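You operate a simulated robot arm through the tools that you are given. There is no shell and no other tool. Be economical: measure what you need, move in short steps, check, and stop when the job is done.

You are at the controls of a simulated robot arm. One attempt, no reset.

TASK
Stand the silver bush from the bench top beside the packet of plugs. It goes on the side that lies toward x +0.0, y +1.0 (a direction in the base frame), with about 3 cm between them.

Only the result counts: the job must be done as asked and must still hold three seconds after the hand-in. Knocking over, shifting, dropping, spilling or breaking anything else fails it.

THE ROBOT
A 6-joint arm with a two-finger parallel gripper, fixed in place. Base frame: the origin is at the foot of the arm, x ahead of it, y to its left, z up; the work surface is at about z = 850. Units: mm, degrees, N and s.
With the tool pointing down near the work surface it reaches from about 240 to 640 mm from the base axis. Its first joint turns from -66.0 to 66.0 degrees. Payload 2.7 kg.
Tool frame: the origin (TCP) lies between the finger pads and is the grasp point; the fingertips stand 23 mm ahead of it; z points along the fingers, y is the line along which they close. Largest opening 94 mm; finger width 38, thickness 10; the body of the gripper, 54 by 96 mm, starts 39 mm behind the TCP.
Orientation is that of the tool frame in the base frame, as a unit quaternion [x, y, z, w]. With the fingers straight down and closing along the base's y, the tool's x points along the base's -x, its y along +y and its z along -z.

THE INTERFACE
- The arm moves only by the tool step_arm. Its argument "increments" is a list that holds one entry, the list of rows, each a list of 7 numbers: the opening, from 0 (shut) to 1 (fully open), then the shift along the tool's x, y, z in mm, then the turn, a rotation vector about the tool's x, y, z in degrees. In form: [[[fingers, dx, dy, dz, ax, ay, az], ...]]. A call has 1 to 20 rows; each row is the pose to reach, as a shift and turn from the pose commanded when the call began, along the tool's axes at that moment. Each row takes 0.2 s and may step no farther than 50 mm and 8.6 degrees from the row before; otherwise, or with a gripper value out of range, the whole call is refused. A pose out of reach is approached as far as the arm can. The call stops where the force on the tool passes 40 N (or 10 N more than at its start, if that is more) or the arm is blocked; 0.2 s more then pass. The fingers move at their own pace (about 45 mm/s each) and stop on an object; they squeeze with about 33 N. The grip force told is the motor's: it shows also when the fingers shut on nothing. Time passes only in rows, and 0.2 s behind the last, so rows that repeat a pose let the fingers close. It gives the time, the measured TCP pose, the force on the tool (base axes), the opening and the grip force at its end, in the units of the frame above (readings bear some noise), and new pictures: "views" is both (left out), scene, wrist or none.
- Cameras (640 x 400 px; columns grow to the right, rows downward): "scene" is fixed at [90.1, -455.9, 1389.5]; the picture's right is [0.52, -0.85, 0.00], its down [-0.60, -0.37, -0.71] and it looks along [0.61, 0.37, -0.70] (base axes); focal length 324 px, centre (320, 200). "wrist" rides on the gripper at [-39, 0, -44] in the tool frame; the picture's right is [0.00, -1.00, 0.00], its down [0.97, 0.00, -0.24] and it looks along [0.24, 0.00, 0.97] (tool axes); focal length 218 px, centre (320, 200). There is no depth. A picture from a camera that has moved, and an enlarged one, comes with that camera's place and axes in the base frame and with its lens.
- close_up(camera, box): a new picture of the part [left, top, right, bottom] of that camera's present view, enlarged. It takes no simulated time.
- sign_off(): hands the job in; it is judged then, once.

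Go step by step. Nothing tells you positions but the pictures and the camera data: compare them with the known pose of the tool, close in by small moves and look again before you grip or let go. The budget is 90 turns and 150 pictures, counting those below and the enlarged ones. Unless the task says otherwise, let go and move clear before handing in, and close with one line.

The tools are called after "Request:" as name(argument=value, ...) on one line, values as JSON. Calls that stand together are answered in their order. step_arm: Moves the arm, as the interface text tells. Its arguments: {"type":"object","properties":{"increments":{"type":"array","items":{"type":"array","items":{"type":"array","items":{"type":"number"}}}},"views":{"type":"string","enum":["both","scene","wrist","none"]}},"required":["increments"]} The other tools are called the same way: close_up (camera, box) takes an enlarged picture of a part of a camera's view; sign_off () hands the job in.

At the start:

```text
time: 0.0
ee_pos: [351.4, -135.7, 1098.6]
ee_rot: [0.0, 1.0, 0.0, 0.0]
ft_force: [0.1, -0.6, 0.4]
grip_width: 94.0
grip_force: 0.1
```

scene: 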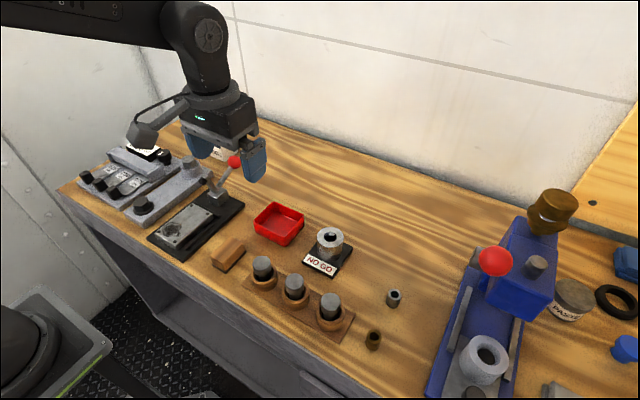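
wrist: 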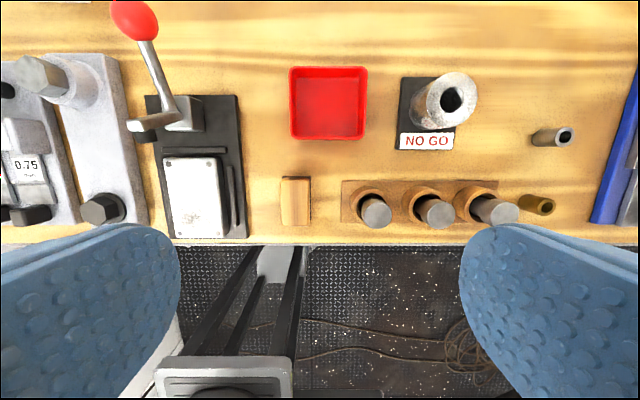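

I see a silver bush near scene (394,298) and a brass one beside it. I have not found the packet of plugs yet, so I'll take enlarged pictures first.

Request:
close_up(camera="scene", box=[60, 100, 300, 250])

Request:
close_up(camera="scene", box=[200, 190, 440, 370])

Request:
close_up(camera="scene", box=[420, 170, 640, 400])

```text
2.67 times, centred on (180, 175) of scene
camera zoom: at [90.1, -455.9, 1389.5], right [0.52, -0.85, 0.0], down [-0.6, -0.37, -0.71], along [0.61, 0.37, -0.7], focal length 864 px, centre (693, 267)
```

zoom: 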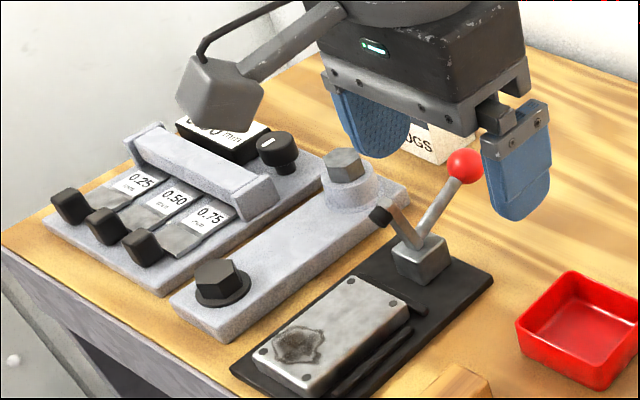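

```text
2.22 times, centred on (320, 280) of scene
camera zoom: at [90.1, -455.9, 1389.5], right [0.52, -0.85, 0.0], down [-0.6, -0.37, -0.71], along [0.61, 0.37, -0.7], focal length 720 px, centre (320, 22)
```

zoom: 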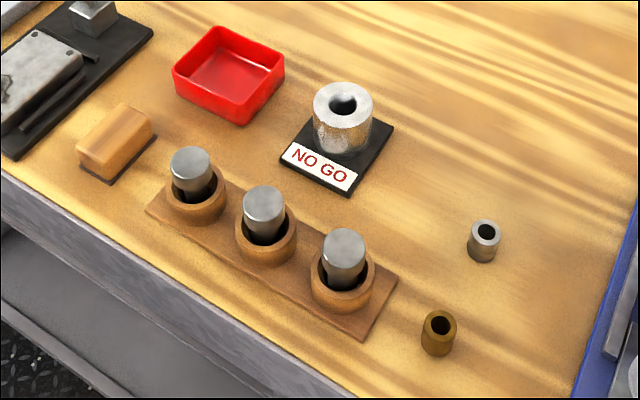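

```text
1.74 times, centred on (530, 285) of scene
camera zoom: at [90.1, -455.9, 1389.5], right [0.52, -0.85, 0.0], down [-0.6, -0.37, -0.71], along [0.61, 0.37, -0.7], focal length 564 px, centre (-45, 52)
```

zoom: 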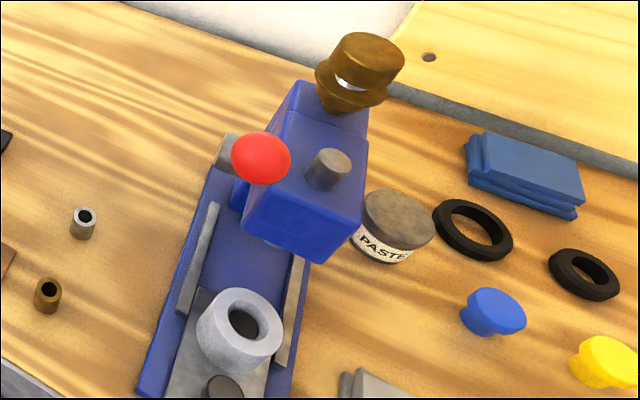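

The packet reads "…UGS" behind the gripper, near (559, 153). The bush is near (404, -420). I'll move above the bush, which also clears the view of the packet.

Request:
step_arm(increments=[[[1, -8, -47, 0, 0, 0, 0], [1, -16, -94, 10, 0, 0, 0], [1, -24, -140, 30, 0, 0, 0], [0.8, -32, -186, 50, 0, 0, 0], [0.6, -40, -230, 70, 0, 0, 0], [0.5, -46, -260, 85, 0, 0, 0], [0.5, -50, -285, 98, 0, 0, 0], [0.5, -50, -285, 98, 0, 0, 0]]])

Request:
close_up(camera="scene", box=[160, 110, 280, 185])

Request:
close_up(camera="wrist", box=[220, 60, 420, 260])

```text
refused: row 3 steps farther than a row can; nothing moved
```

```text
5.33 times, centred on (220, 148) of scene
camera zoom: at [90.1, -455.9, 1389.5], right [0.52, -0.85, 0.0], down [-0.6, -0.37, -0.71], along [0.61, 0.37, -0.7], focal length 1728 px, centre (853, 480)
```

zoom: 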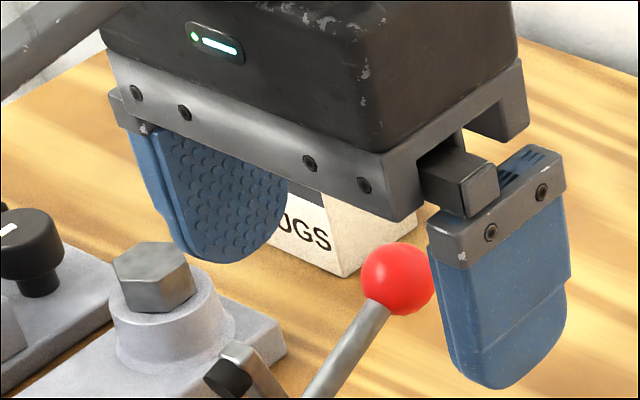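

```text
2.00 times, centred on (320, 160) of wrist
camera zoom: at [390.0, -136.8, 1143.2], right [0.0, -1.0, 0.0], down [-0.97, 0.0, 0.24], along [-0.24, 0.0, -0.97], focal length 436 px, centre (320, 280)
```

zoom: 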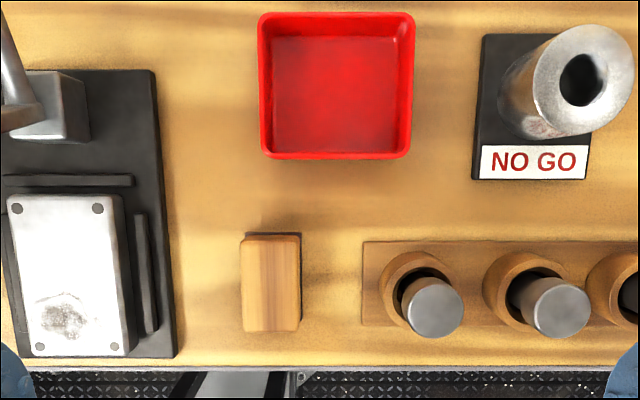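

One row was too long, so nothing moved. I'll send the same move with shorter rows.

Request:
step_arm(increments=[[[1, -7, -40, 0, 0, 0, 0], [1, -14, -80, 10, 0, 0, 0], [1, -21, -120, 25, 0, 0, 0], [0.8, -28, -160, 40, 0, 0, 0], [0.6, -35, -200, 60, 0, 0, 0], [0.5, -42, -240, 80, 0, 0, 0], [0.5, -50, -280, 98, 0, 0, 0], [0.5, -50, -285, 98, 0, 0, 0], [0.5, -50, -285, 98, 0, 0, 0]]])

Request:
close_up(camera="scene", box=[160, 110, 280, 185])

Request:
close_up(camera="wrist", box=[220, 60, 420, 260])

```text
time: 2.0
ee_pos: [398.6, -422.9, 1001.9]
ee_rot: [0.0, 1.0, 0.0, -0.001]
ft_force: [0.6, 0.5, 0.0]
grip_width: 46.8
grip_force: 0.0
camera wrist: at [438.8, -422.7, 1046.1], right [0.0, -1.0, 0.0], down [-0.97, 0.0, 0.24], along [-0.24, 0.0, -0.97], focal length 218 px, centre (320, 200)
```

scene: 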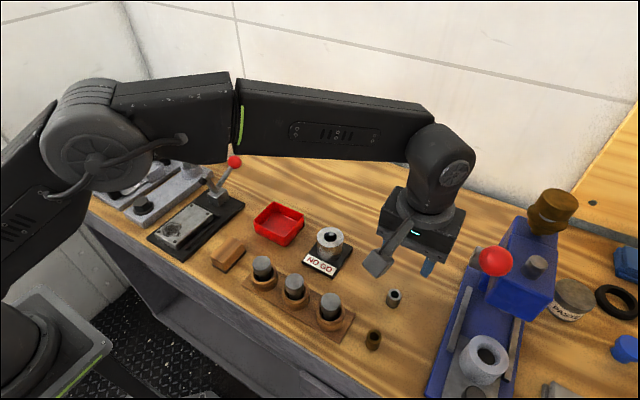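
wrist: 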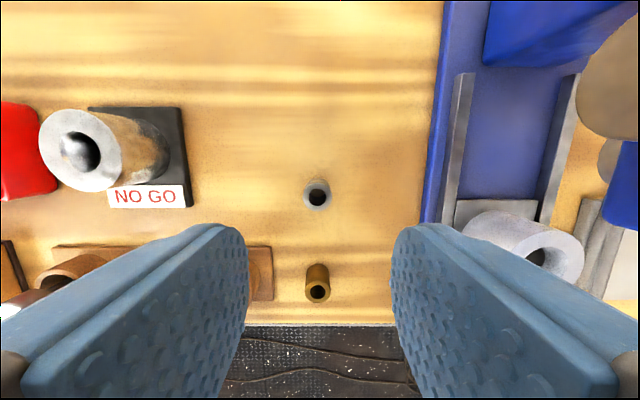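

```text
5.33 times, centred on (220, 148) of scene
camera zoom: at [90.1, -455.9, 1389.5], right [0.52, -0.85, 0.0], down [-0.6, -0.37, -0.71], along [0.61, 0.37, -0.7], focal length 1728 px, centre (853, 480)
```

zoom: 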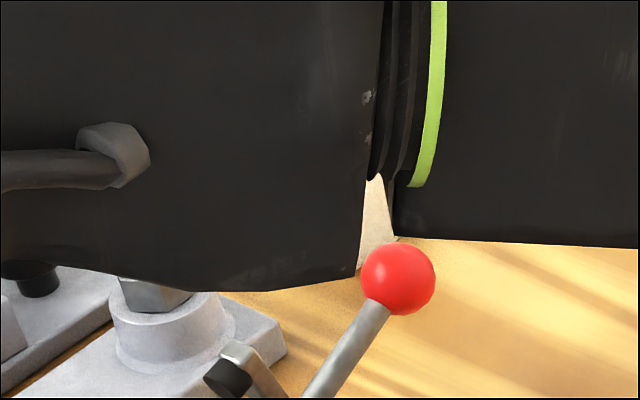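

```text
2.00 times, centred on (320, 160) of wrist
camera zoom: at [438.8, -422.7, 1046.1], right [0.0, -1.0, 0.0], down [-0.97, 0.0, 0.24], along [-0.24, 0.0, -0.97], focal length 436 px, centre (320, 280)
```

zoom: 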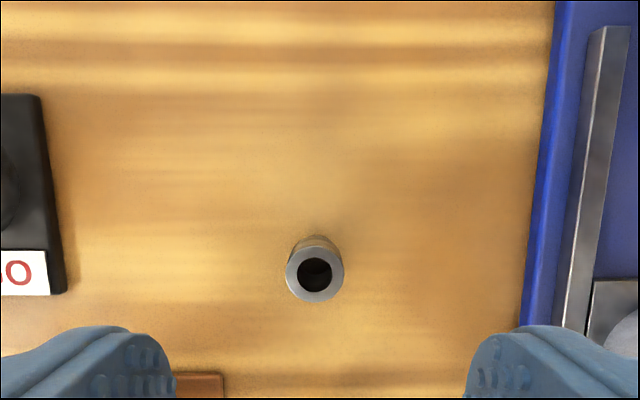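

The bush top is near (400, -421, 877), with a diameter of about 23 and a height of about 27. The tool is nearly above it, so I'll go down partway and check.

Request:
step_arm(increments=[[[0.5, 0, 0, 30, 0, 0, 0], [0.5, 0, 0, 60, 0, 0, 0], [0.5, 0, 0, 80, 0, 0, 0], [0.5, 0, 0, 80, 0, 0, 0]]])

Request:
close_up(camera="scene", box=[350, 240, 470, 330])

```text
time: 3.0
ee_pos: [401.0, -422.3, 921.7]
ee_rot: [0.001, 1.0, 0.001, 0.0]
ft_force: [0.1, 0.1, -0.3]
grip_width: 47.0
grip_force: 0.0
camera wrist: at [440.5, -421.8, 965.3], right [0.0, -1.0, 0.0], down [-0.97, 0.0, 0.24], along [-0.24, 0.0, -0.97], focal length 218 px, centre (320, 200)
```

scene: 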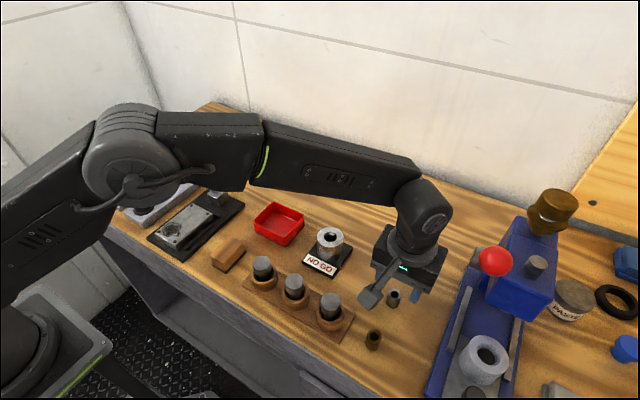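
wrist: 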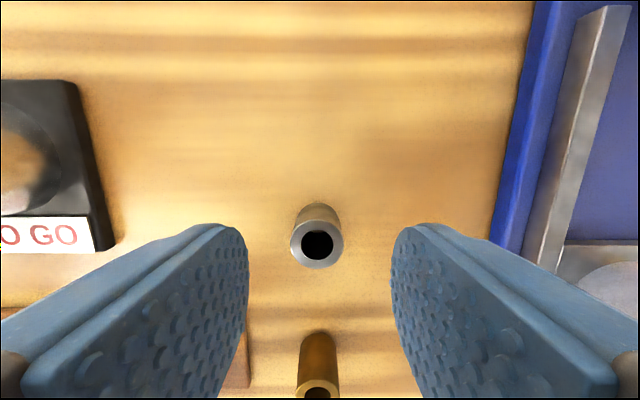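

```text
4.44 times, centred on (410, 285) of scene
camera zoom: at [90.1, -455.9, 1389.5], right [0.52, -0.85, 0.0], down [-0.6, -0.37, -0.71], along [0.61, 0.37, -0.7], focal length 1440 px, centre (-80, -178)
```

zoom: 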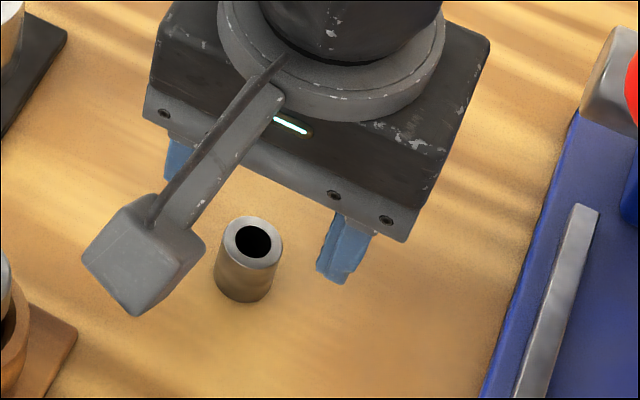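

Tool and bush agree to within about 2 mm. I'll make a small correction, descend until the tips are just above the bench, and look before closing.

Request:
step_arm(increments=[[[0.5, 2, 1, 20, 0, 0, 0], [0.5, 2, 1, 35, 0, 0, 0], [0.5, 2, 1, 44, 0, 0, 0], [0.5, 2, 1, 44, 0, 0, 0]]])

Request:
close_up(camera="scene", box=[350, 240, 470, 330])

```text
time: 4.0
ee_pos: [398.5, -420.8, 875.4]
ee_rot: [0.0, 1.0, 0.0, 0.0]
ft_force: [-0.3, 0.3, 0.0]
grip_width: 47.0
grip_force: 0.1
camera wrist: at [437.4, -421.7, 920.1], right [0.0, -1.0, 0.0], down [-0.97, 0.0, 0.24], along [-0.24, 0.0, -0.97], focal length 218 px, centre (320, 200)
```

scene: 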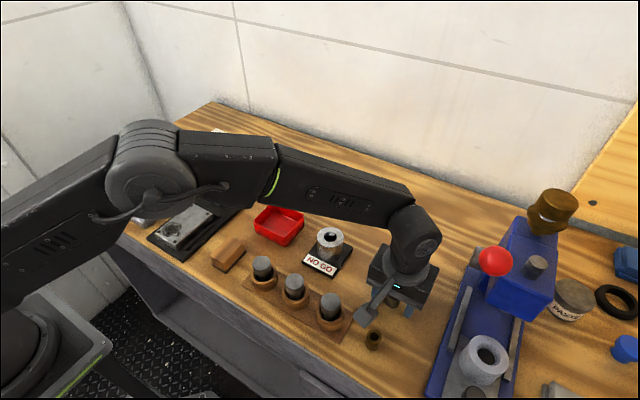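
wrist: 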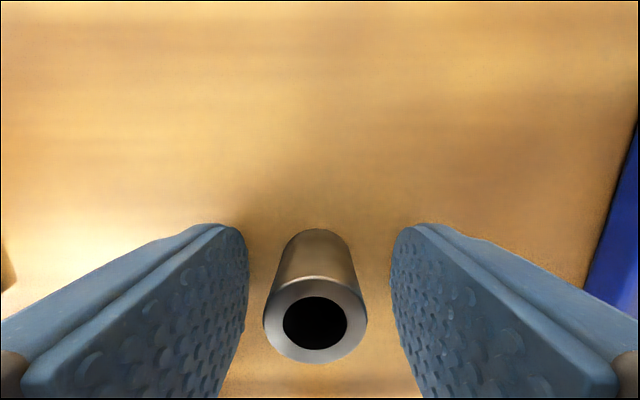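

```text
4.44 times, centred on (410, 285) of scene
camera zoom: at [90.1, -455.9, 1389.5], right [0.52, -0.85, 0.0], down [-0.6, -0.37, -0.71], along [0.61, 0.37, -0.7], focal length 1440 px, centre (-80, -178)
```

zoom: 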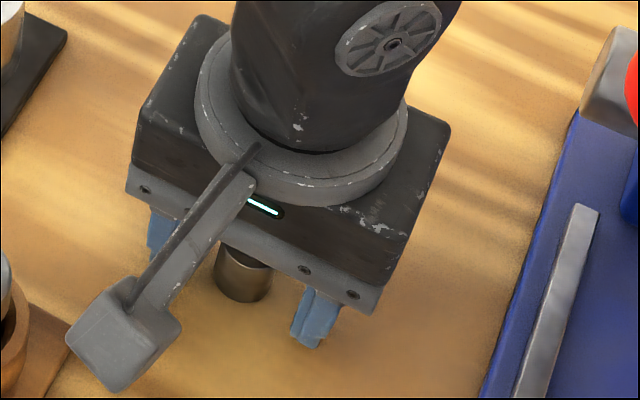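

The bush sits centred between the pads and the tips are clear of the bench. I'll close and then lift a little.

Request:
step_arm(increments=[[[0.15, 0, 0, 0, 0, 0, 0], [0.1, 0, 0, 0, 0, 0, 0], [0.1, 0, 0, 0, 0, 0, 0], [0.1, 0, 0, 0, 0, 0, 0]]], views="wrist")

```text
time: 5.0
ee_pos: [397.4, -422.2, 875.4]
ee_rot: [-0.001, 1.0, 0.0, 0.001]
ft_force: [-0.5, 0.6, 1.0]
grip_width: 22.0
grip_force: 33.6
camera wrist: at [437.5, -421.7, 920.6], right [0.0, -1.0, 0.0], down [-0.97, 0.0, 0.24], along [-0.24, 0.0, -0.97], focal length 218 px, centre (320, 200)
```

wrist: 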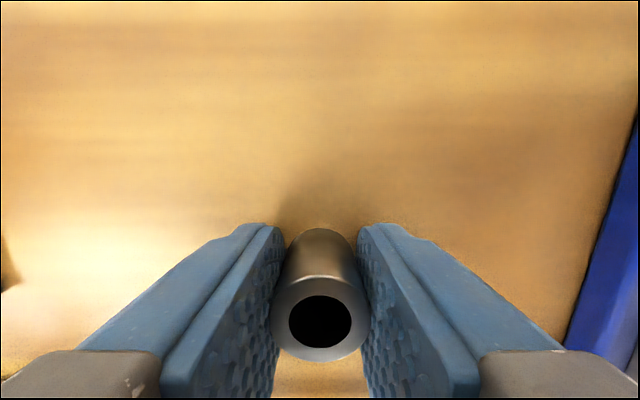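

The grip holds at 22 mm. I'll lift straight up to about z 1040 and check the hold.

Request:
step_arm(increments=[[[0.1, 0, 0, -20, 0, 0, 0], [0.1, 0, 0, -60, 0, 0, 0], [0.1, 0, 0, -105, 0, 0, 0], [0.1, 0, 0, -150, 0, 0, 0], [0.1, 0, 0, -175, 0, 0, 0], [0.1, 0, 0, -175, 0, 0, 0]]])

```text
time: 6.4
ee_pos: [397.6, -421.2, 1052.6]
ee_rot: [0.0, 1.0, 0.0, 0.0]
ft_force: [-0.6, -0.6, 0.6]
grip_width: 9.4
grip_force: 0.1
camera wrist: at [436.1, -421.9, 1097.2], right [0.0, -1.0, 0.0], down [-0.97, 0.0, 0.24], along [-0.24, 0.0, -0.97], focal length 218 px, centre (320, 200)
```

scene: 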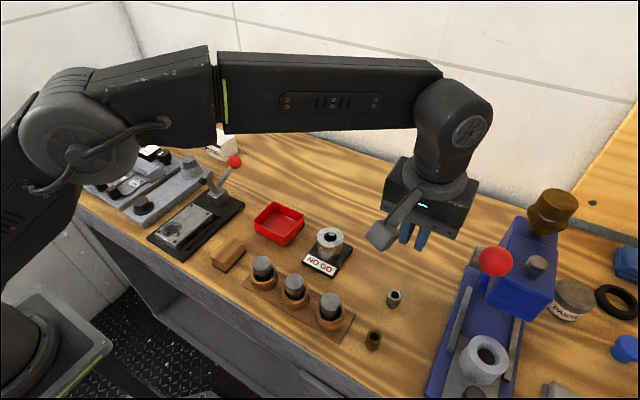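
wrist: 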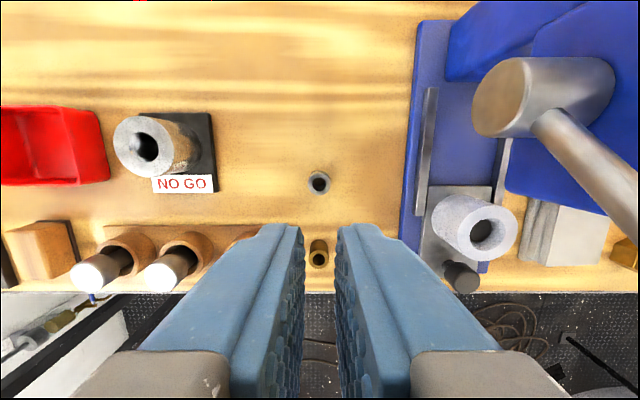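

The grip slipped at once: the bush still stands in its place near (400, -421) and the fingers closed to 9 mm. I'll open, go back slightly lower, squeeze fully, and lift very slowly while watching the force.

Request:
step_arm(increments=[[[0.5, 0, 0, 0, 0, 0, 0], [0.5, 0, 0, 0, 0, 0, 0], [0.5, 0, 0, 0, 0, 0, 0], [0.5, -2, 0, 40, 0, 0, 0], [0.5, -2, 0, 80, 0, 0, 0], [0.5, -2, 0, 120, 0, 0, 0], [0.5, -2, 0, 150, 0, 0, 0], [0.5, -2, 0, 165, 0, 0, 0], [0.5, -2, 0, 173, 0, 0, 0], [0.5, -2, 0, 176.5, 0, 0, 0], [0.5, -2, 0, 176.5, 0, 0, 0]]])

Request:
close_up(camera="wrist", box=[220, 200, 420, 400])

Request:
close_up(camera="scene", box=[350, 240, 470, 330])

```text
time: 8.8
ee_pos: [399.4, -421.4, 875.6]
ee_rot: [0.0, 1.0, 0.0, 0.0]
ft_force: [0.1, -0.4, -0.1]
grip_width: 47.2
grip_force: 0.1
camera wrist: at [439.5, -421.3, 919.6], right [0.0, -1.0, 0.0], down [-0.97, 0.0, 0.24], along [-0.24, 0.0, -0.97], focal length 218 px, centre (320, 200)
```

scene: 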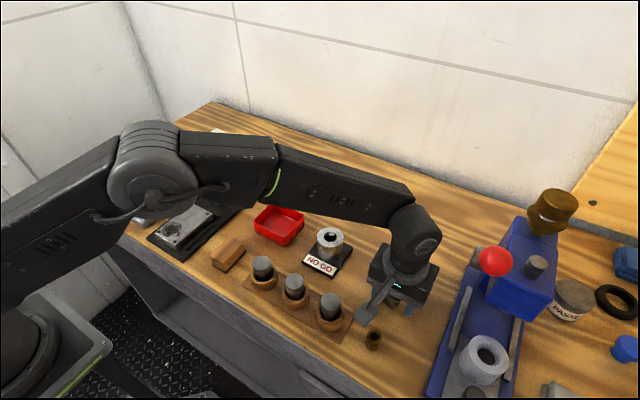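
wrist: 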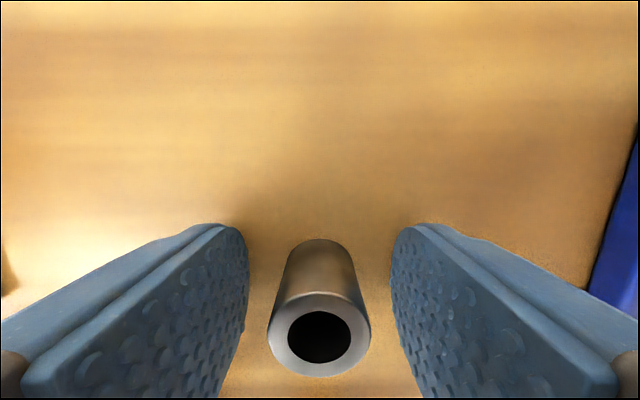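

```text
2.00 times, centred on (320, 300) of wrist
camera zoom: at [439.5, -421.3, 919.6], right [0.0, -1.0, 0.0], down [-0.97, 0.0, 0.24], along [-0.24, 0.0, -0.97], focal length 436 px, centre (320, 0)
```

zoom: 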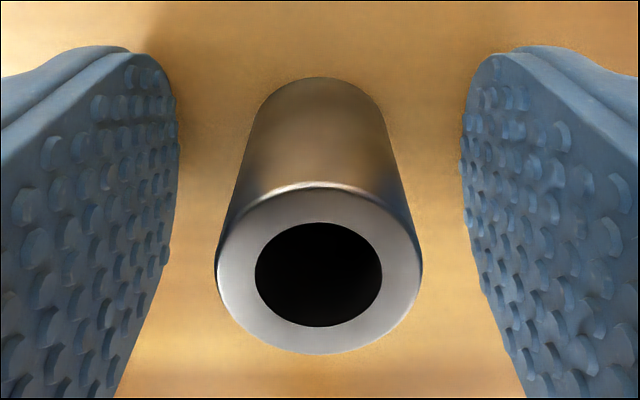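

```text
4.44 times, centred on (410, 285) of scene
camera zoom: at [90.1, -455.9, 1389.5], right [0.52, -0.85, 0.0], down [-0.6, -0.37, -0.71], along [0.61, 0.37, -0.7], focal length 1440 px, centre (-80, -178)
```

zoom: 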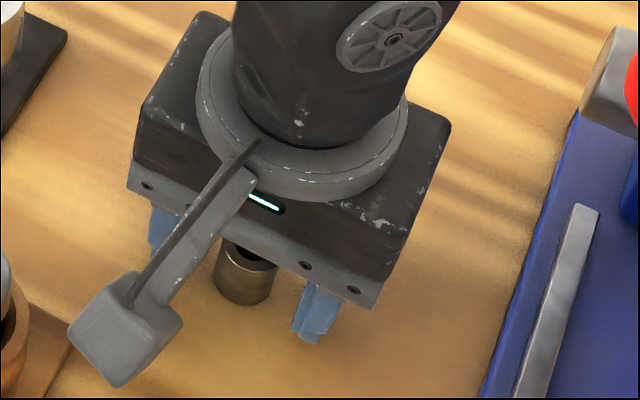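

The bush is again centred between the pads. I'll go down 1.5 mm more, close fully with a longer dwell, and lift slowly by 6 mm.

Request:
step_arm(increments=[[[0.5, 0, 0, 1.5, 0, 0, 0], [0, 0, 0, 1.5, 0, 0, 0], [0, 0, 0, 1.5, 0, 0, 0], [0, 0, 0, 1.5, 0, 0, 0], [0, 0, 0, 1.5, 0, 0, 0], [0, 0, 0, 1.5, 0, 0, 0], [0, 0, 0, 1, 0, 0, 0], [0, 0, 0, 0, 0, 0, 0], [0, 0, 0, -1, 0, 0, 0], [0, 0, 0, -2, 0, 0, 0], [0, 0, 0, -3, 0, 0, 0], [0, 0, 0, -4, 0, 0, 0], [0, 0, 0, -5, 0, 0, 0]]])

Request:
close_up(camera="scene", box=[350, 240, 470, 330])

```text
time: 11.6
ee_pos: [401.7, -420.9, 880.5]
ee_rot: [0.001, 1.0, 0.0, 0.0]
ft_force: [0.2, -0.9, -1.1]
grip_width: 22.2
grip_force: 33.0
camera wrist: at [440.9, -420.6, 924.7], right [0.0, -1.0, 0.0], down [-0.97, 0.0, 0.24], along [-0.24, 0.0, -0.97], focal length 218 px, centre (320, 200)
```

scene: 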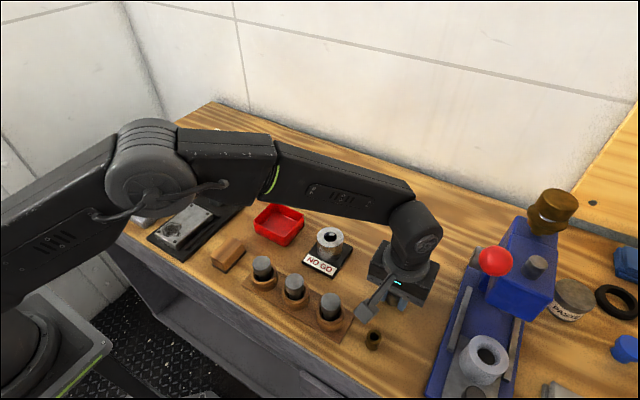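
wrist: 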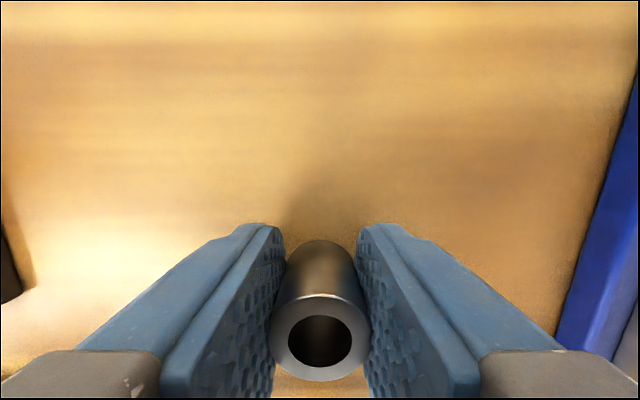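

```text
4.44 times, centred on (410, 285) of scene
camera zoom: at [90.1, -455.9, 1389.5], right [0.52, -0.85, 0.0], down [-0.6, -0.37, -0.71], along [0.61, 0.37, -0.7], focal length 1440 px, centre (-80, -178)
```

zoom: 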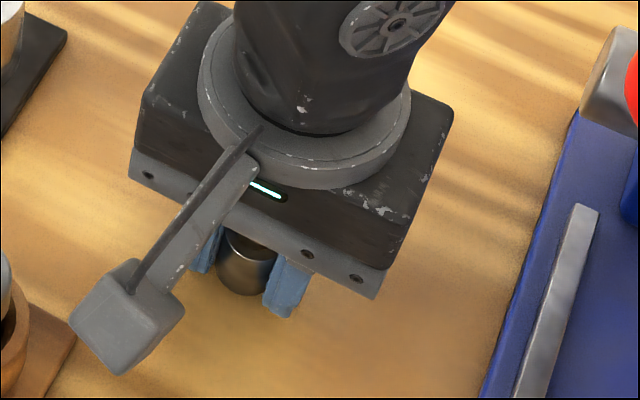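

The bush is now off the bench with the hand; light shows through its bore. I'll keep lifting gently.

Request:
step_arm(increments=[[[0, 0, 0, -2, 0, 0, 0], [0, 0, 0, -5, 0, 0, 0], [0, 0, 0, -9, 0, 0, 0], [0, 0, 0, -14, 0, 0, 0], [0, 0, 0, -19, 0, 0, 0], [0, 0, 0, -24, 0, 0, 0], [0, 0, 0, -28, 0, 0, 0], [0, 0, 0, -30, 0, 0, 0]]], views="wrist")

```text
time: 13.4
ee_pos: [401.3, -422.0, 908.8]
ee_rot: [0.0, 1.0, 0.0, 0.0]
ft_force: [0.1, -0.6, -0.1]
grip_width: 22.1
grip_force: 33.6
camera wrist: at [440.0, -421.7, 954.7], right [0.0, -1.0, 0.0], down [-0.97, 0.0, 0.24], along [-0.24, 0.0, -0.97], focal length 218 px, centre (320, 200)
```

wrist: 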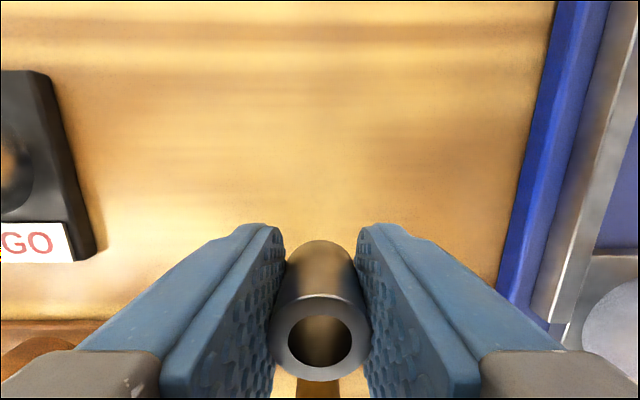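

No slip at 30 mm. I'll continue up to about z 1040 with smooth acceleration.

Request:
step_arm(increments=[[[0, 0, 0, -3, 0, 0, 0], [0, 0, 0, -9, 0, 0, 0], [0, 0, 0, -17, 0, 0, 0], [0, 0, 0, -27, 0, 0, 0], [0, 0, 0, -38, 0, 0, 0], [0, 0, 0, -50, 0, 0, 0], [0, 0, 0, -62, 0, 0, 0], [0, 0, 0, -74, 0, 0, 0], [0, 0, 0, -86, 0, 0, 0], [0, 0, 0, -98, 0, 0, 0], [0, 0, 0, -109, 0, 0, 0], [0, 0, 0, -118, 0, 0, 0], [0, 0, 0, -125, 0, 0, 0], [0, 0, 0, -129, 0, 0, 0], [0, 0, 0, -130, 0, 0, 0]]])

Request:
close_up(camera="scene", box=[160, 110, 280, 185])

```text
time: 16.6
ee_pos: [401.2, -420.5, 1040.2]
ee_rot: [0.0, 1.0, 0.0, 0.0]
ft_force: [0.6, 0.1, -0.2]
grip_width: 22.2
grip_force: 33.3
camera wrist: at [439.1, -421.3, 1084.6], right [0.0, -1.0, 0.0], down [-0.97, 0.0, 0.24], along [-0.24, 0.0, -0.97], focal length 218 px, centre (320, 200)
```

scene: 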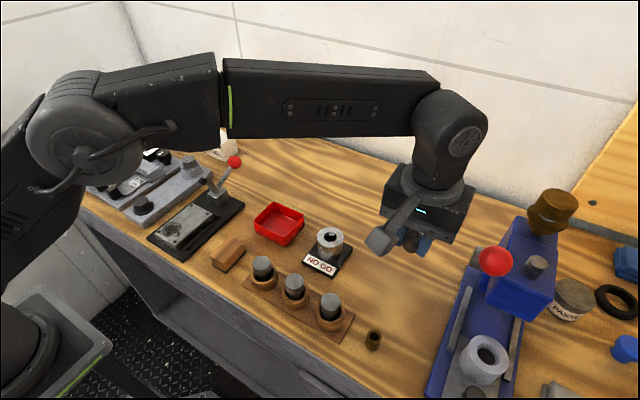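
wrist: 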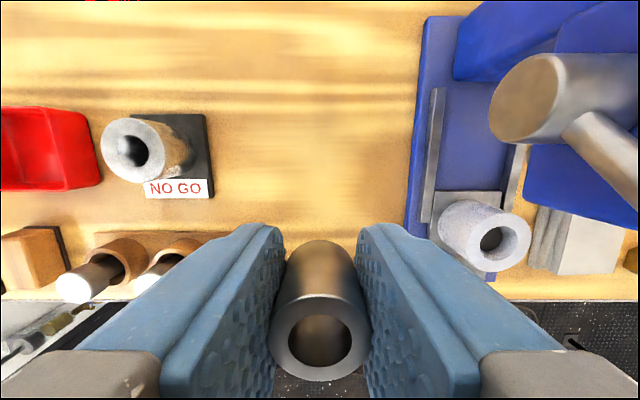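

```text
5.33 times, centred on (220, 148) of scene
camera zoom: at [90.1, -455.9, 1389.5], right [0.52, -0.85, 0.0], down [-0.6, -0.37, -0.71], along [0.61, 0.37, -0.7], focal length 1728 px, centre (853, 480)
```

zoom: 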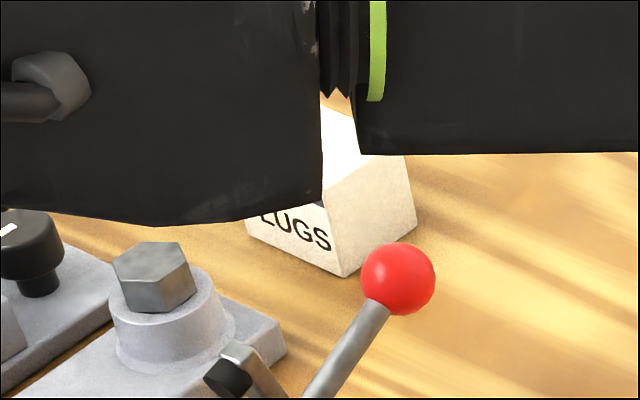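

The bush is secure in the hand. From this view the packet spans about x 552–604 and y 125–195. I'll carry the bush across at z 1040, above the lever knob at about z 975.

Request:
step_arm(increments=[[[0, 0, 4, 0, 0, 0, 0], [0, -1, 12, 0, 0, 0, 0], [0, -3, 24, 0, 0, 0, 0], [0, -5, 40, 0, 0, 0, 0], [0, -7, 58, 0, 0, 0, 0], [0, -10, 77, 0, 0, 0, 0], [0, -12, 96, 0, 0, 0, 0], [0, -15, 115, 0, 0, 0, 0], [0, -17, 134, 0, 0, 0, 0], [0, -20, 153, 0, 0, 0, 0], [0, -22, 172, 0, 0, 0, 0], [0, -25, 191, 0, 0, 0, 0], [0, -27, 210, 0, 0, 0, 0], [0, -30, 229, 0, 0, 0, 0], [0, -32, 246, 0, 0, 0, 0], [0, -34, 260, 0, 0, 0, 0], [0, -35, 270, 0, 0, 0, 0], [0, -35, 276, 0, 0, 0, 0], [0, -35, 278, 0, 0, 0, 0]]], views="wrist")

Request:
step_arm(increments=[[[0, 0, 4, 0, 0, 0, 0], [0, -1, 12, 0, 0, 0, 0], [0, -3, 24, 0, 0, 0, 0], [0, -5, 40, 0, 0, 0, 0], [0, -7, 58, 0, 0, 0, 0], [0, -10, 77, 0, 0, 0, 0], [0, -12, 96, 0, 0, 0, 0], [0, -15, 115, 0, 0, 0, 0], [0, -17, 134, 0, 0, 0, 0], [0, -20, 153, 0, 0, 0, 0], [0, -22, 172, 0, 0, 0, 0], [0, -25, 191, 0, 0, 0, 0], [0, -27, 210, 0, 0, 0, 0], [0, -30, 229, 0, 0, 0, 0], [0, -32, 246, 0, 0, 0, 0], [0, -34, 260, 0, 0, 0, 0], [0, -35, 270, 0, 0, 0, 0], [0, -35, 276, 0, 0, 0, 0], [0, -35, 278, 0, 0, 0, 0]]])

```text
time: 20.6
ee_pos: [435.9, -142.7, 1040.3]
ee_rot: [0.0, 1.0, 0.001, 0.0]
ft_force: [0.4, 0.0, -1.3]
grip_width: 22.5
grip_force: 33.0
camera wrist: at [475.1, -142.2, 1084.5], right [0.0, -1.0, 0.0], down [-0.97, 0.0, 0.24], along [-0.24, 0.0, -0.97], focal length 218 px, centre (320, 200)
```

wrist: 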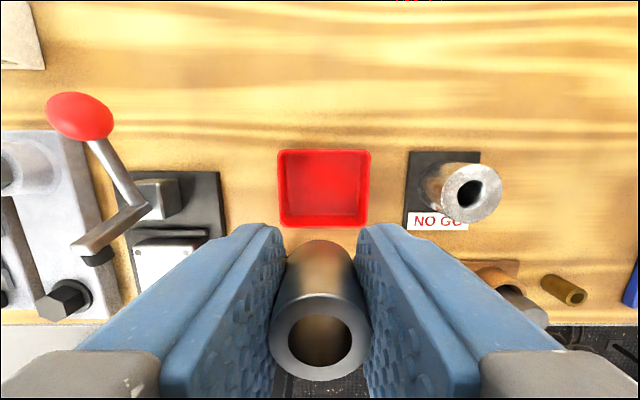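

```text
time: 24.6
ee_pos: [470.5, 136.6, 1041.5]
ee_rot: [0.001, 1.0, 0.0, -0.001]
ft_force: [-0.7, 0.3, 0.2]
grip_width: 22.2
grip_force: 33.1
camera wrist: at [509.9, 136.1, 1085.4], right [0.0, -1.0, 0.0], down [-0.97, 0.0, 0.24], along [-0.24, 0.0, -0.97], focal length 218 px, centre (320, 200)
```

scene: 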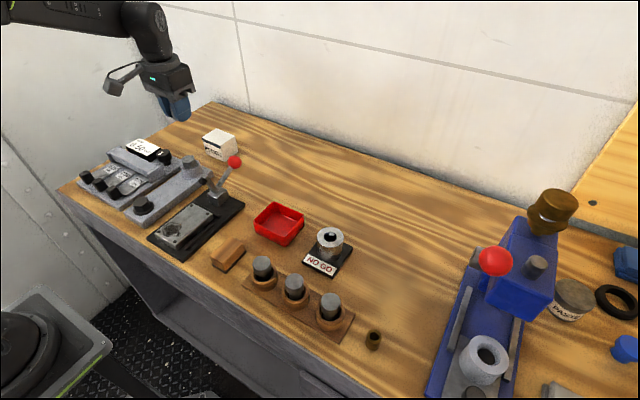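
wrist: 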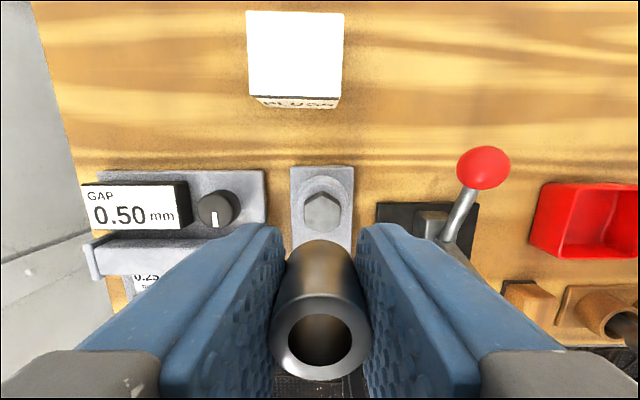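

Request:
close_up(camera="scene", box=[160, 100, 280, 175])

Request:
close_up(camera="wrist", box=[200, 0, 400, 125])

```text
5.33 times, centred on (220, 138) of scene
camera zoom: at [90.1, -455.9, 1389.5], right [0.52, -0.85, 0.0], down [-0.6, -0.37, -0.71], along [0.61, 0.37, -0.7], focal length 1728 px, centre (853, 533)
```

zoom: 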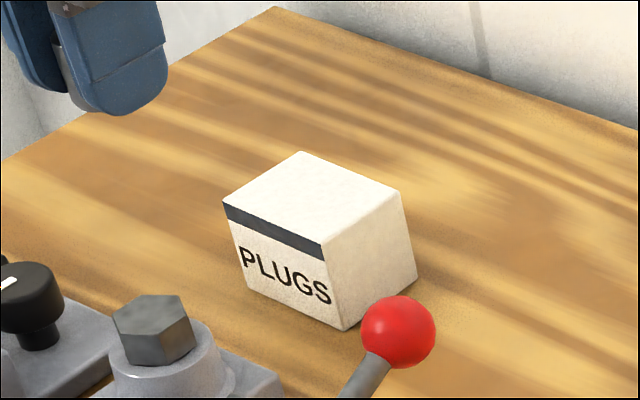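

```text
3.20 times, centred on (300, 62) of wrist
camera zoom: at [509.9, 136.1, 1085.4], right [0.0, -1.0, 0.0], down [-0.97, 0.0, 0.24], along [-0.24, 0.0, -0.97], focal length 698 px, centre (384, 640)
```

zoom: 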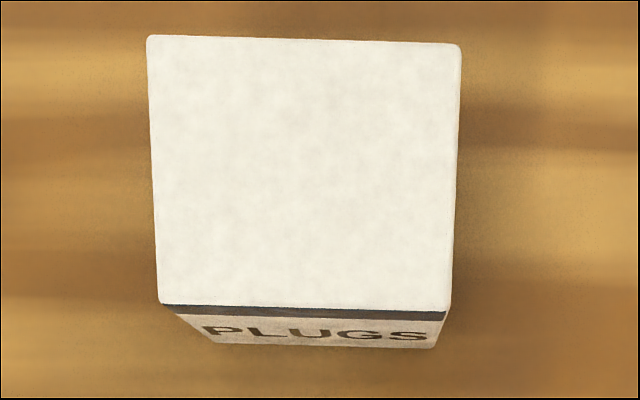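

The packet measures about x 548–602 and y 120–190, with its top near z 903. So the bush should stand near (575, 231). I'll turn the hand 90° so its narrow side faces the packet and the wrist camera can watch the gap.

Request:
step_arm(increments=[[[0, 0, 2, 0, 0, 0, 3], [0, 0, 6, 0, 0, 0, 9], [0, 0, 12, 0, 0, 0, 17], [0, 0, 18, 0, 0, 0, 25], [0, 0, 24, 0, 0, 0, 33], [0, 0, 31, 0, 0, 0, 41], [0, 0, 38, 0, 0, 0, 49], [0, 0, 45, 0, 0, 0, 57], [0, 0, 52, 0, 0, 0, 65], [0, 0, 59, 0, 0, 0, 73], [0, 0, 66, 0, 0, 0, 80], [0, 0, 74, 0, 0, 0, 85], [0, 0, 82, 0, 0, 0, 89], [0, 0, 88, 0, 0, 0, 90], [0, 0, 92, 0, 0, 0, 90], [0, 0, 94, 0, 0, 0, 90]]])

```text
time: 28.0
ee_pos: [471.8, 230.3, 1040.8]
ee_rot: [0.707, 0.707, 0.0, 0.0]
ft_force: [-0.1, -0.3, -0.5]
grip_width: 22.2
grip_force: 33.0
camera wrist: at [471.1, 190.7, 1085.9], right [-1.0, 0.0, 0.0], down [0.0, 0.97, 0.24], along [0.0, 0.24, -0.97], focal length 218 px, centre (320, 200)
```

scene: 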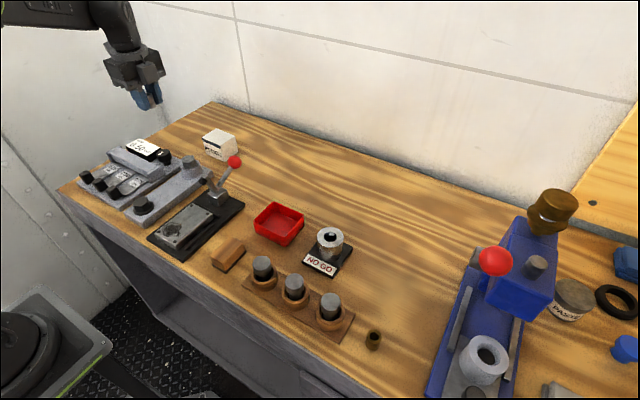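
wrist: 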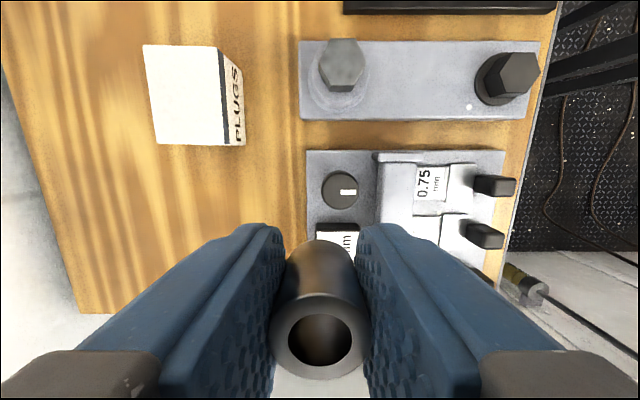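

The hand has turned and the bush is still firm. The packet's +y face is at about y 190, which agrees with before. Next I'll move out to x 575 and down to about z 960, above the packet top.

Request:
step_arm(increments=[[[0, 0, 3, 3, 0, 0, 0], [0, 0, 9, 8, 0, 0, 0], [0, 0, 18, 16, 0, 0, 0], [0, 0, 29, 25, 0, 0, 0], [0, 0, 41, 34, 0, 0, 0], [0, 0, 54, 43, 0, 0, 0], [0, 0, 67, 52, 0, 0, 0], [0, 0, 79, 61, 0, 0, 0], [0, 0, 89, 69, 0, 0, 0], [0, 0, 97, 75, 0, 0, 0], [0, 0, 102, 79, 0, 0, 0], [0, 0, 104, 80, 0, 0, 0], [0, 0, 104, 80, 0, 0, 0]]])

Request:
close_up(camera="scene", box=[140, 70, 280, 170])

```text
time: 30.8
ee_pos: [576.3, 229.4, 960.0]
ee_rot: [0.707, 0.707, 0.0, 0.0]
ft_force: [0.0, 0.2, -0.1]
grip_width: 22.0
grip_force: 32.7
camera wrist: at [575.6, 190.6, 1003.8], right [-1.0, 0.0, 0.0], down [0.0, 0.97, 0.24], along [0.0, 0.24, -0.97], focal length 218 px, centre (320, 200)
```

scene: 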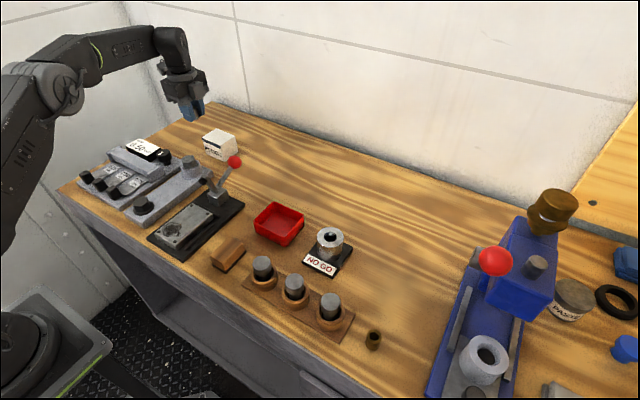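
wrist: 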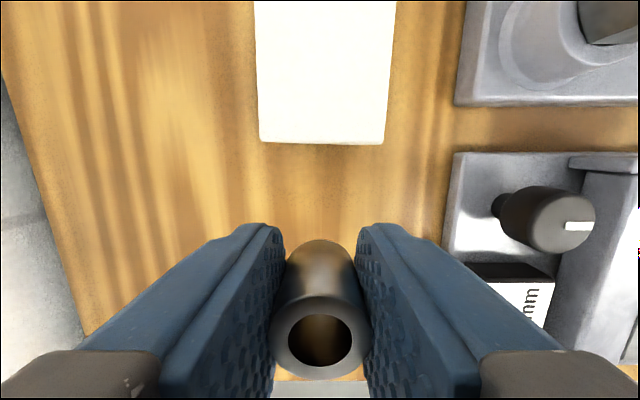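

```text
4.00 times, centred on (210, 120) of scene
camera zoom: at [90.1, -455.9, 1389.5], right [0.52, -0.85, 0.0], down [-0.6, -0.37, -0.71], along [0.61, 0.37, -0.7], focal length 1296 px, centre (760, 520)
```

zoom: 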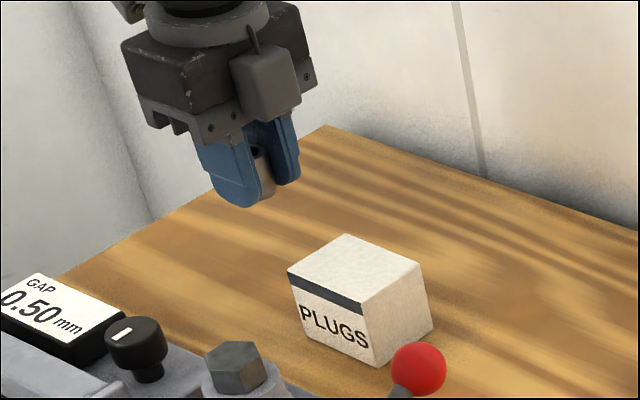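

The grey block below the hand on the packet side is the wrist camera's housing. At placing height it would hang only a few mm above the packet. I'll turn the hand 180° back, so the camera faces away and nothing low is over the packet.

Request:
step_arm(increments=[[[0, 0, 0, 0, 0, 0, -3], [0, 0, 0, 0, 0, 0, -9], [0, 0, 0, 0, 0, 0, -17], [0, 0, 0, 0, 0, 0, -25], [0, 0, 0, 0, 0, 0, -33], [0, 0, 0, 0, 0, 0, -41], [0, 0, 0, 0, 0, 0, -49], [0, 0, 0, 0, 0, 0, -57], [0, 0, 0, 0, 0, 0, -65], [0, 0, 0, 0, 0, 0, -73], [0, 0, 0, 0, 0, 0, -80], [0, 0, 0, 0, 0, 0, -85], [0, 0, 0, 0, 0, 0, -89], [0, 0, 0, 0, 0, 0, -90], [0, 0, 0, 0, 0, 0, -90]]])

Request:
close_up(camera="scene", box=[140, 70, 280, 170])

```text
time: 34.0
ee_pos: [575.5, 230.2, 959.9]
ee_rot: [0.0, 1.0, 0.0, 0.001]
ft_force: [-0.5, 0.6, -0.5]
grip_width: 22.3
grip_force: 33.1
camera wrist: at [614.1, 229.4, 1004.8], right [0.0, -1.0, 0.0], down [-0.97, 0.0, 0.24], along [-0.24, 0.0, -0.97], focal length 218 px, centre (320, 200)
```

scene: 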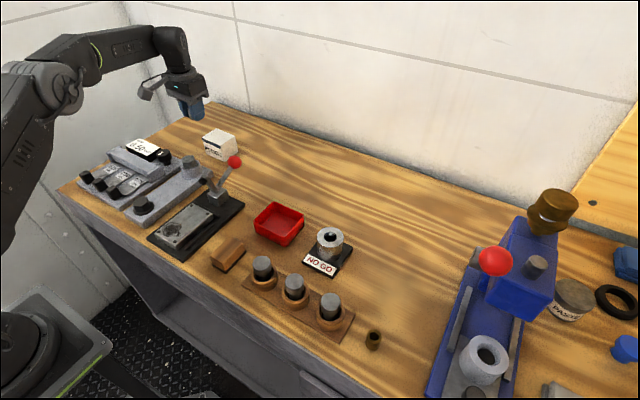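
wrist: 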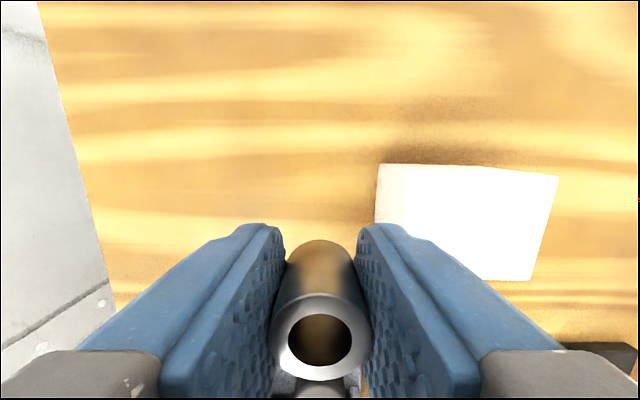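

```text
4.00 times, centred on (210, 120) of scene
camera zoom: at [90.1, -455.9, 1389.5], right [0.52, -0.85, 0.0], down [-0.6, -0.37, -0.71], along [0.61, 0.37, -0.7], focal length 1296 px, centre (760, 520)
```

zoom: 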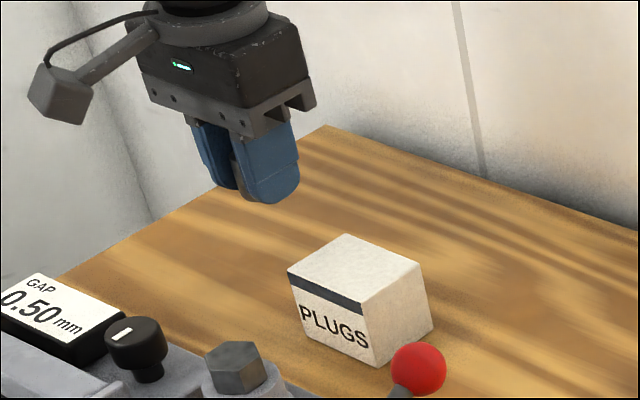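

The packet's +y face measures y ≈ 189 again, so a bush centre at y 230 gives a 30 mm gap. I'll turn a further 90°.

Request:
step_arm(increments=[[[0, 0, 0, 0, 0, 0, -3], [0, 0, 0, 0, 0, 0, -9], [0, 0, 0, 0, 0, 0, -17], [0, 0, 0, 0, 0, 0, -25], [0, 0, 0, 0, 0, 0, -33], [0, 0, 0, 0, 0, 0, -41], [0, 0, 0, 0, 0, 0, -49], [0, 0, 0, 0, 0, 0, -57], [0, 0, 0, 0, 0, 0, -65], [0, 0, 0, 0, 0, 0, -73], [0, 0, 0, 0, 0, 0, -80], [0, 0, 0, 0, 0, 0, -85], [0, 0, 0, 0, 0, 0, -89], [0, 0, 0, 0, 0, 0, -90], [0, 0, 0, 0, 0, 0, -90]]])

Request:
close_up(camera="scene", box=[140, 70, 280, 170])

```text
time: 37.2
ee_pos: [575.4, 230.1, 960.2]
ee_rot: [-0.707, 0.707, 0.0, 0.0]
ft_force: [-0.5, -1.2, 0.0]
grip_width: 22.3
grip_force: 33.5
camera wrist: at [575.8, 269.0, 1004.6], right [1.0, 0.0, 0.0], down [0.0, -0.97, 0.24], along [0.0, -0.24, -0.97], focal length 218 px, centre (320, 200)
```

scene: 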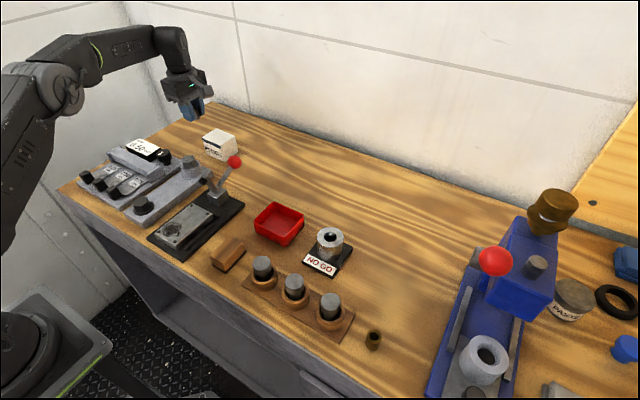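
wrist: 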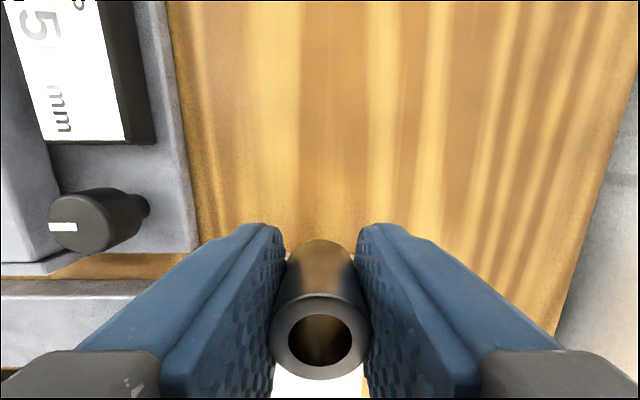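

```text
4.00 times, centred on (210, 120) of scene
camera zoom: at [90.1, -455.9, 1389.5], right [0.52, -0.85, 0.0], down [-0.6, -0.37, -0.71], along [0.61, 0.37, -0.7], focal length 1296 px, centre (760, 520)
```

zoom: 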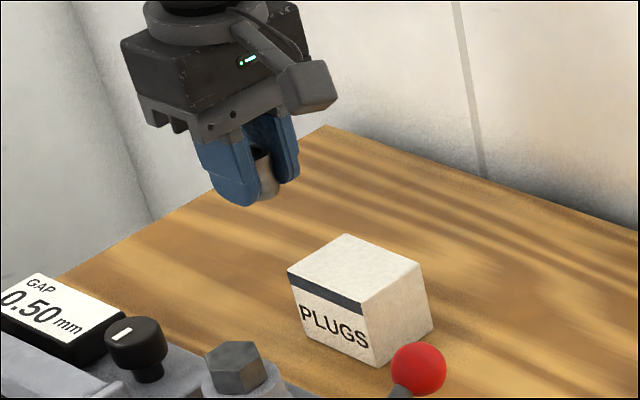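

The hand is oriented well and the stalk stays about 35 mm above the packet during placing. I'll descend gently to just above the bench.

Request:
step_arm(increments=[[[0, 0, 0, 3, 0, 0, 0], [0, 0, 0, 8, 0, 0, 0], [0, 0, 0, 15, 0, 0, 0], [0, 0, 0, 23, 0, 0, 0], [0, 0, 0, 32, 0, 0, 0], [0, 0, 0, 41, 0, 0, 0], [0, 0, 0, 50, 0, 0, 0], [0, 0, 0, 59, 0, 0, 0], [0, 0, 0, 67, 0, 0, 0], [0, 0, 0, 74, 0, 0, 0], [0, 0, 0, 79, 0, 0, 0], [0, 0, 0, 81, 0, 0, 0], [0, 0, 0, 81, 0, 0, 0]]])

Request:
close_up(camera="scene", box=[160, 90, 260, 165])

```text
time: 40.0
ee_pos: [575.5, 229.6, 877.9]
ee_rot: [-0.707, 0.707, 0.0, 0.001]
ft_force: [0.1, 1.0, -0.8]
grip_width: 22.1
grip_force: 32.9
camera wrist: at [574.6, 268.1, 923.4], right [1.0, 0.0, 0.0], down [0.0, -0.97, 0.24], along [0.0, -0.24, -0.97], focal length 218 px, centre (320, 200)
```

scene: 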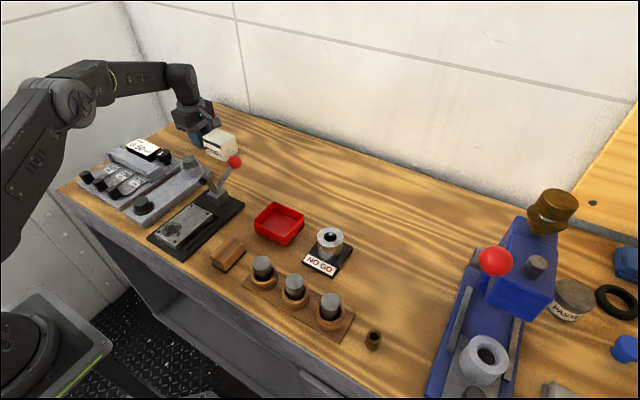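
wrist: 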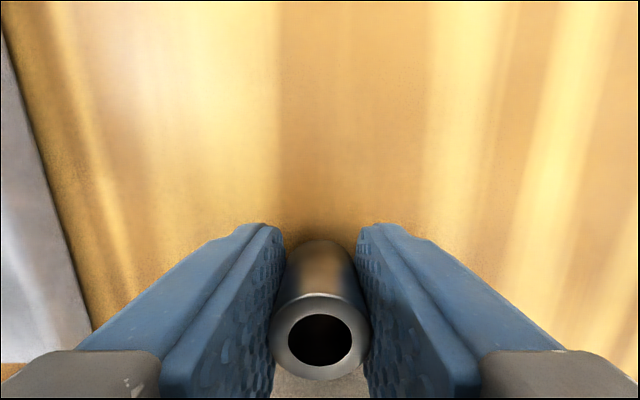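

```text
5.33 times, centred on (210, 128) of scene
camera zoom: at [90.1, -455.9, 1389.5], right [0.52, -0.85, 0.0], down [-0.6, -0.37, -0.71], along [0.61, 0.37, -0.7], focal length 1728 px, centre (907, 587)
```

zoom: 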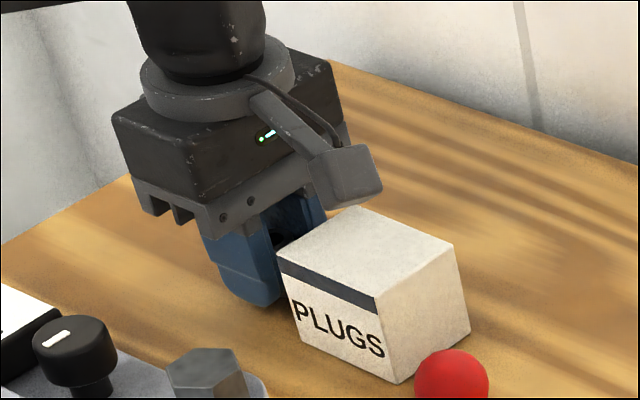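

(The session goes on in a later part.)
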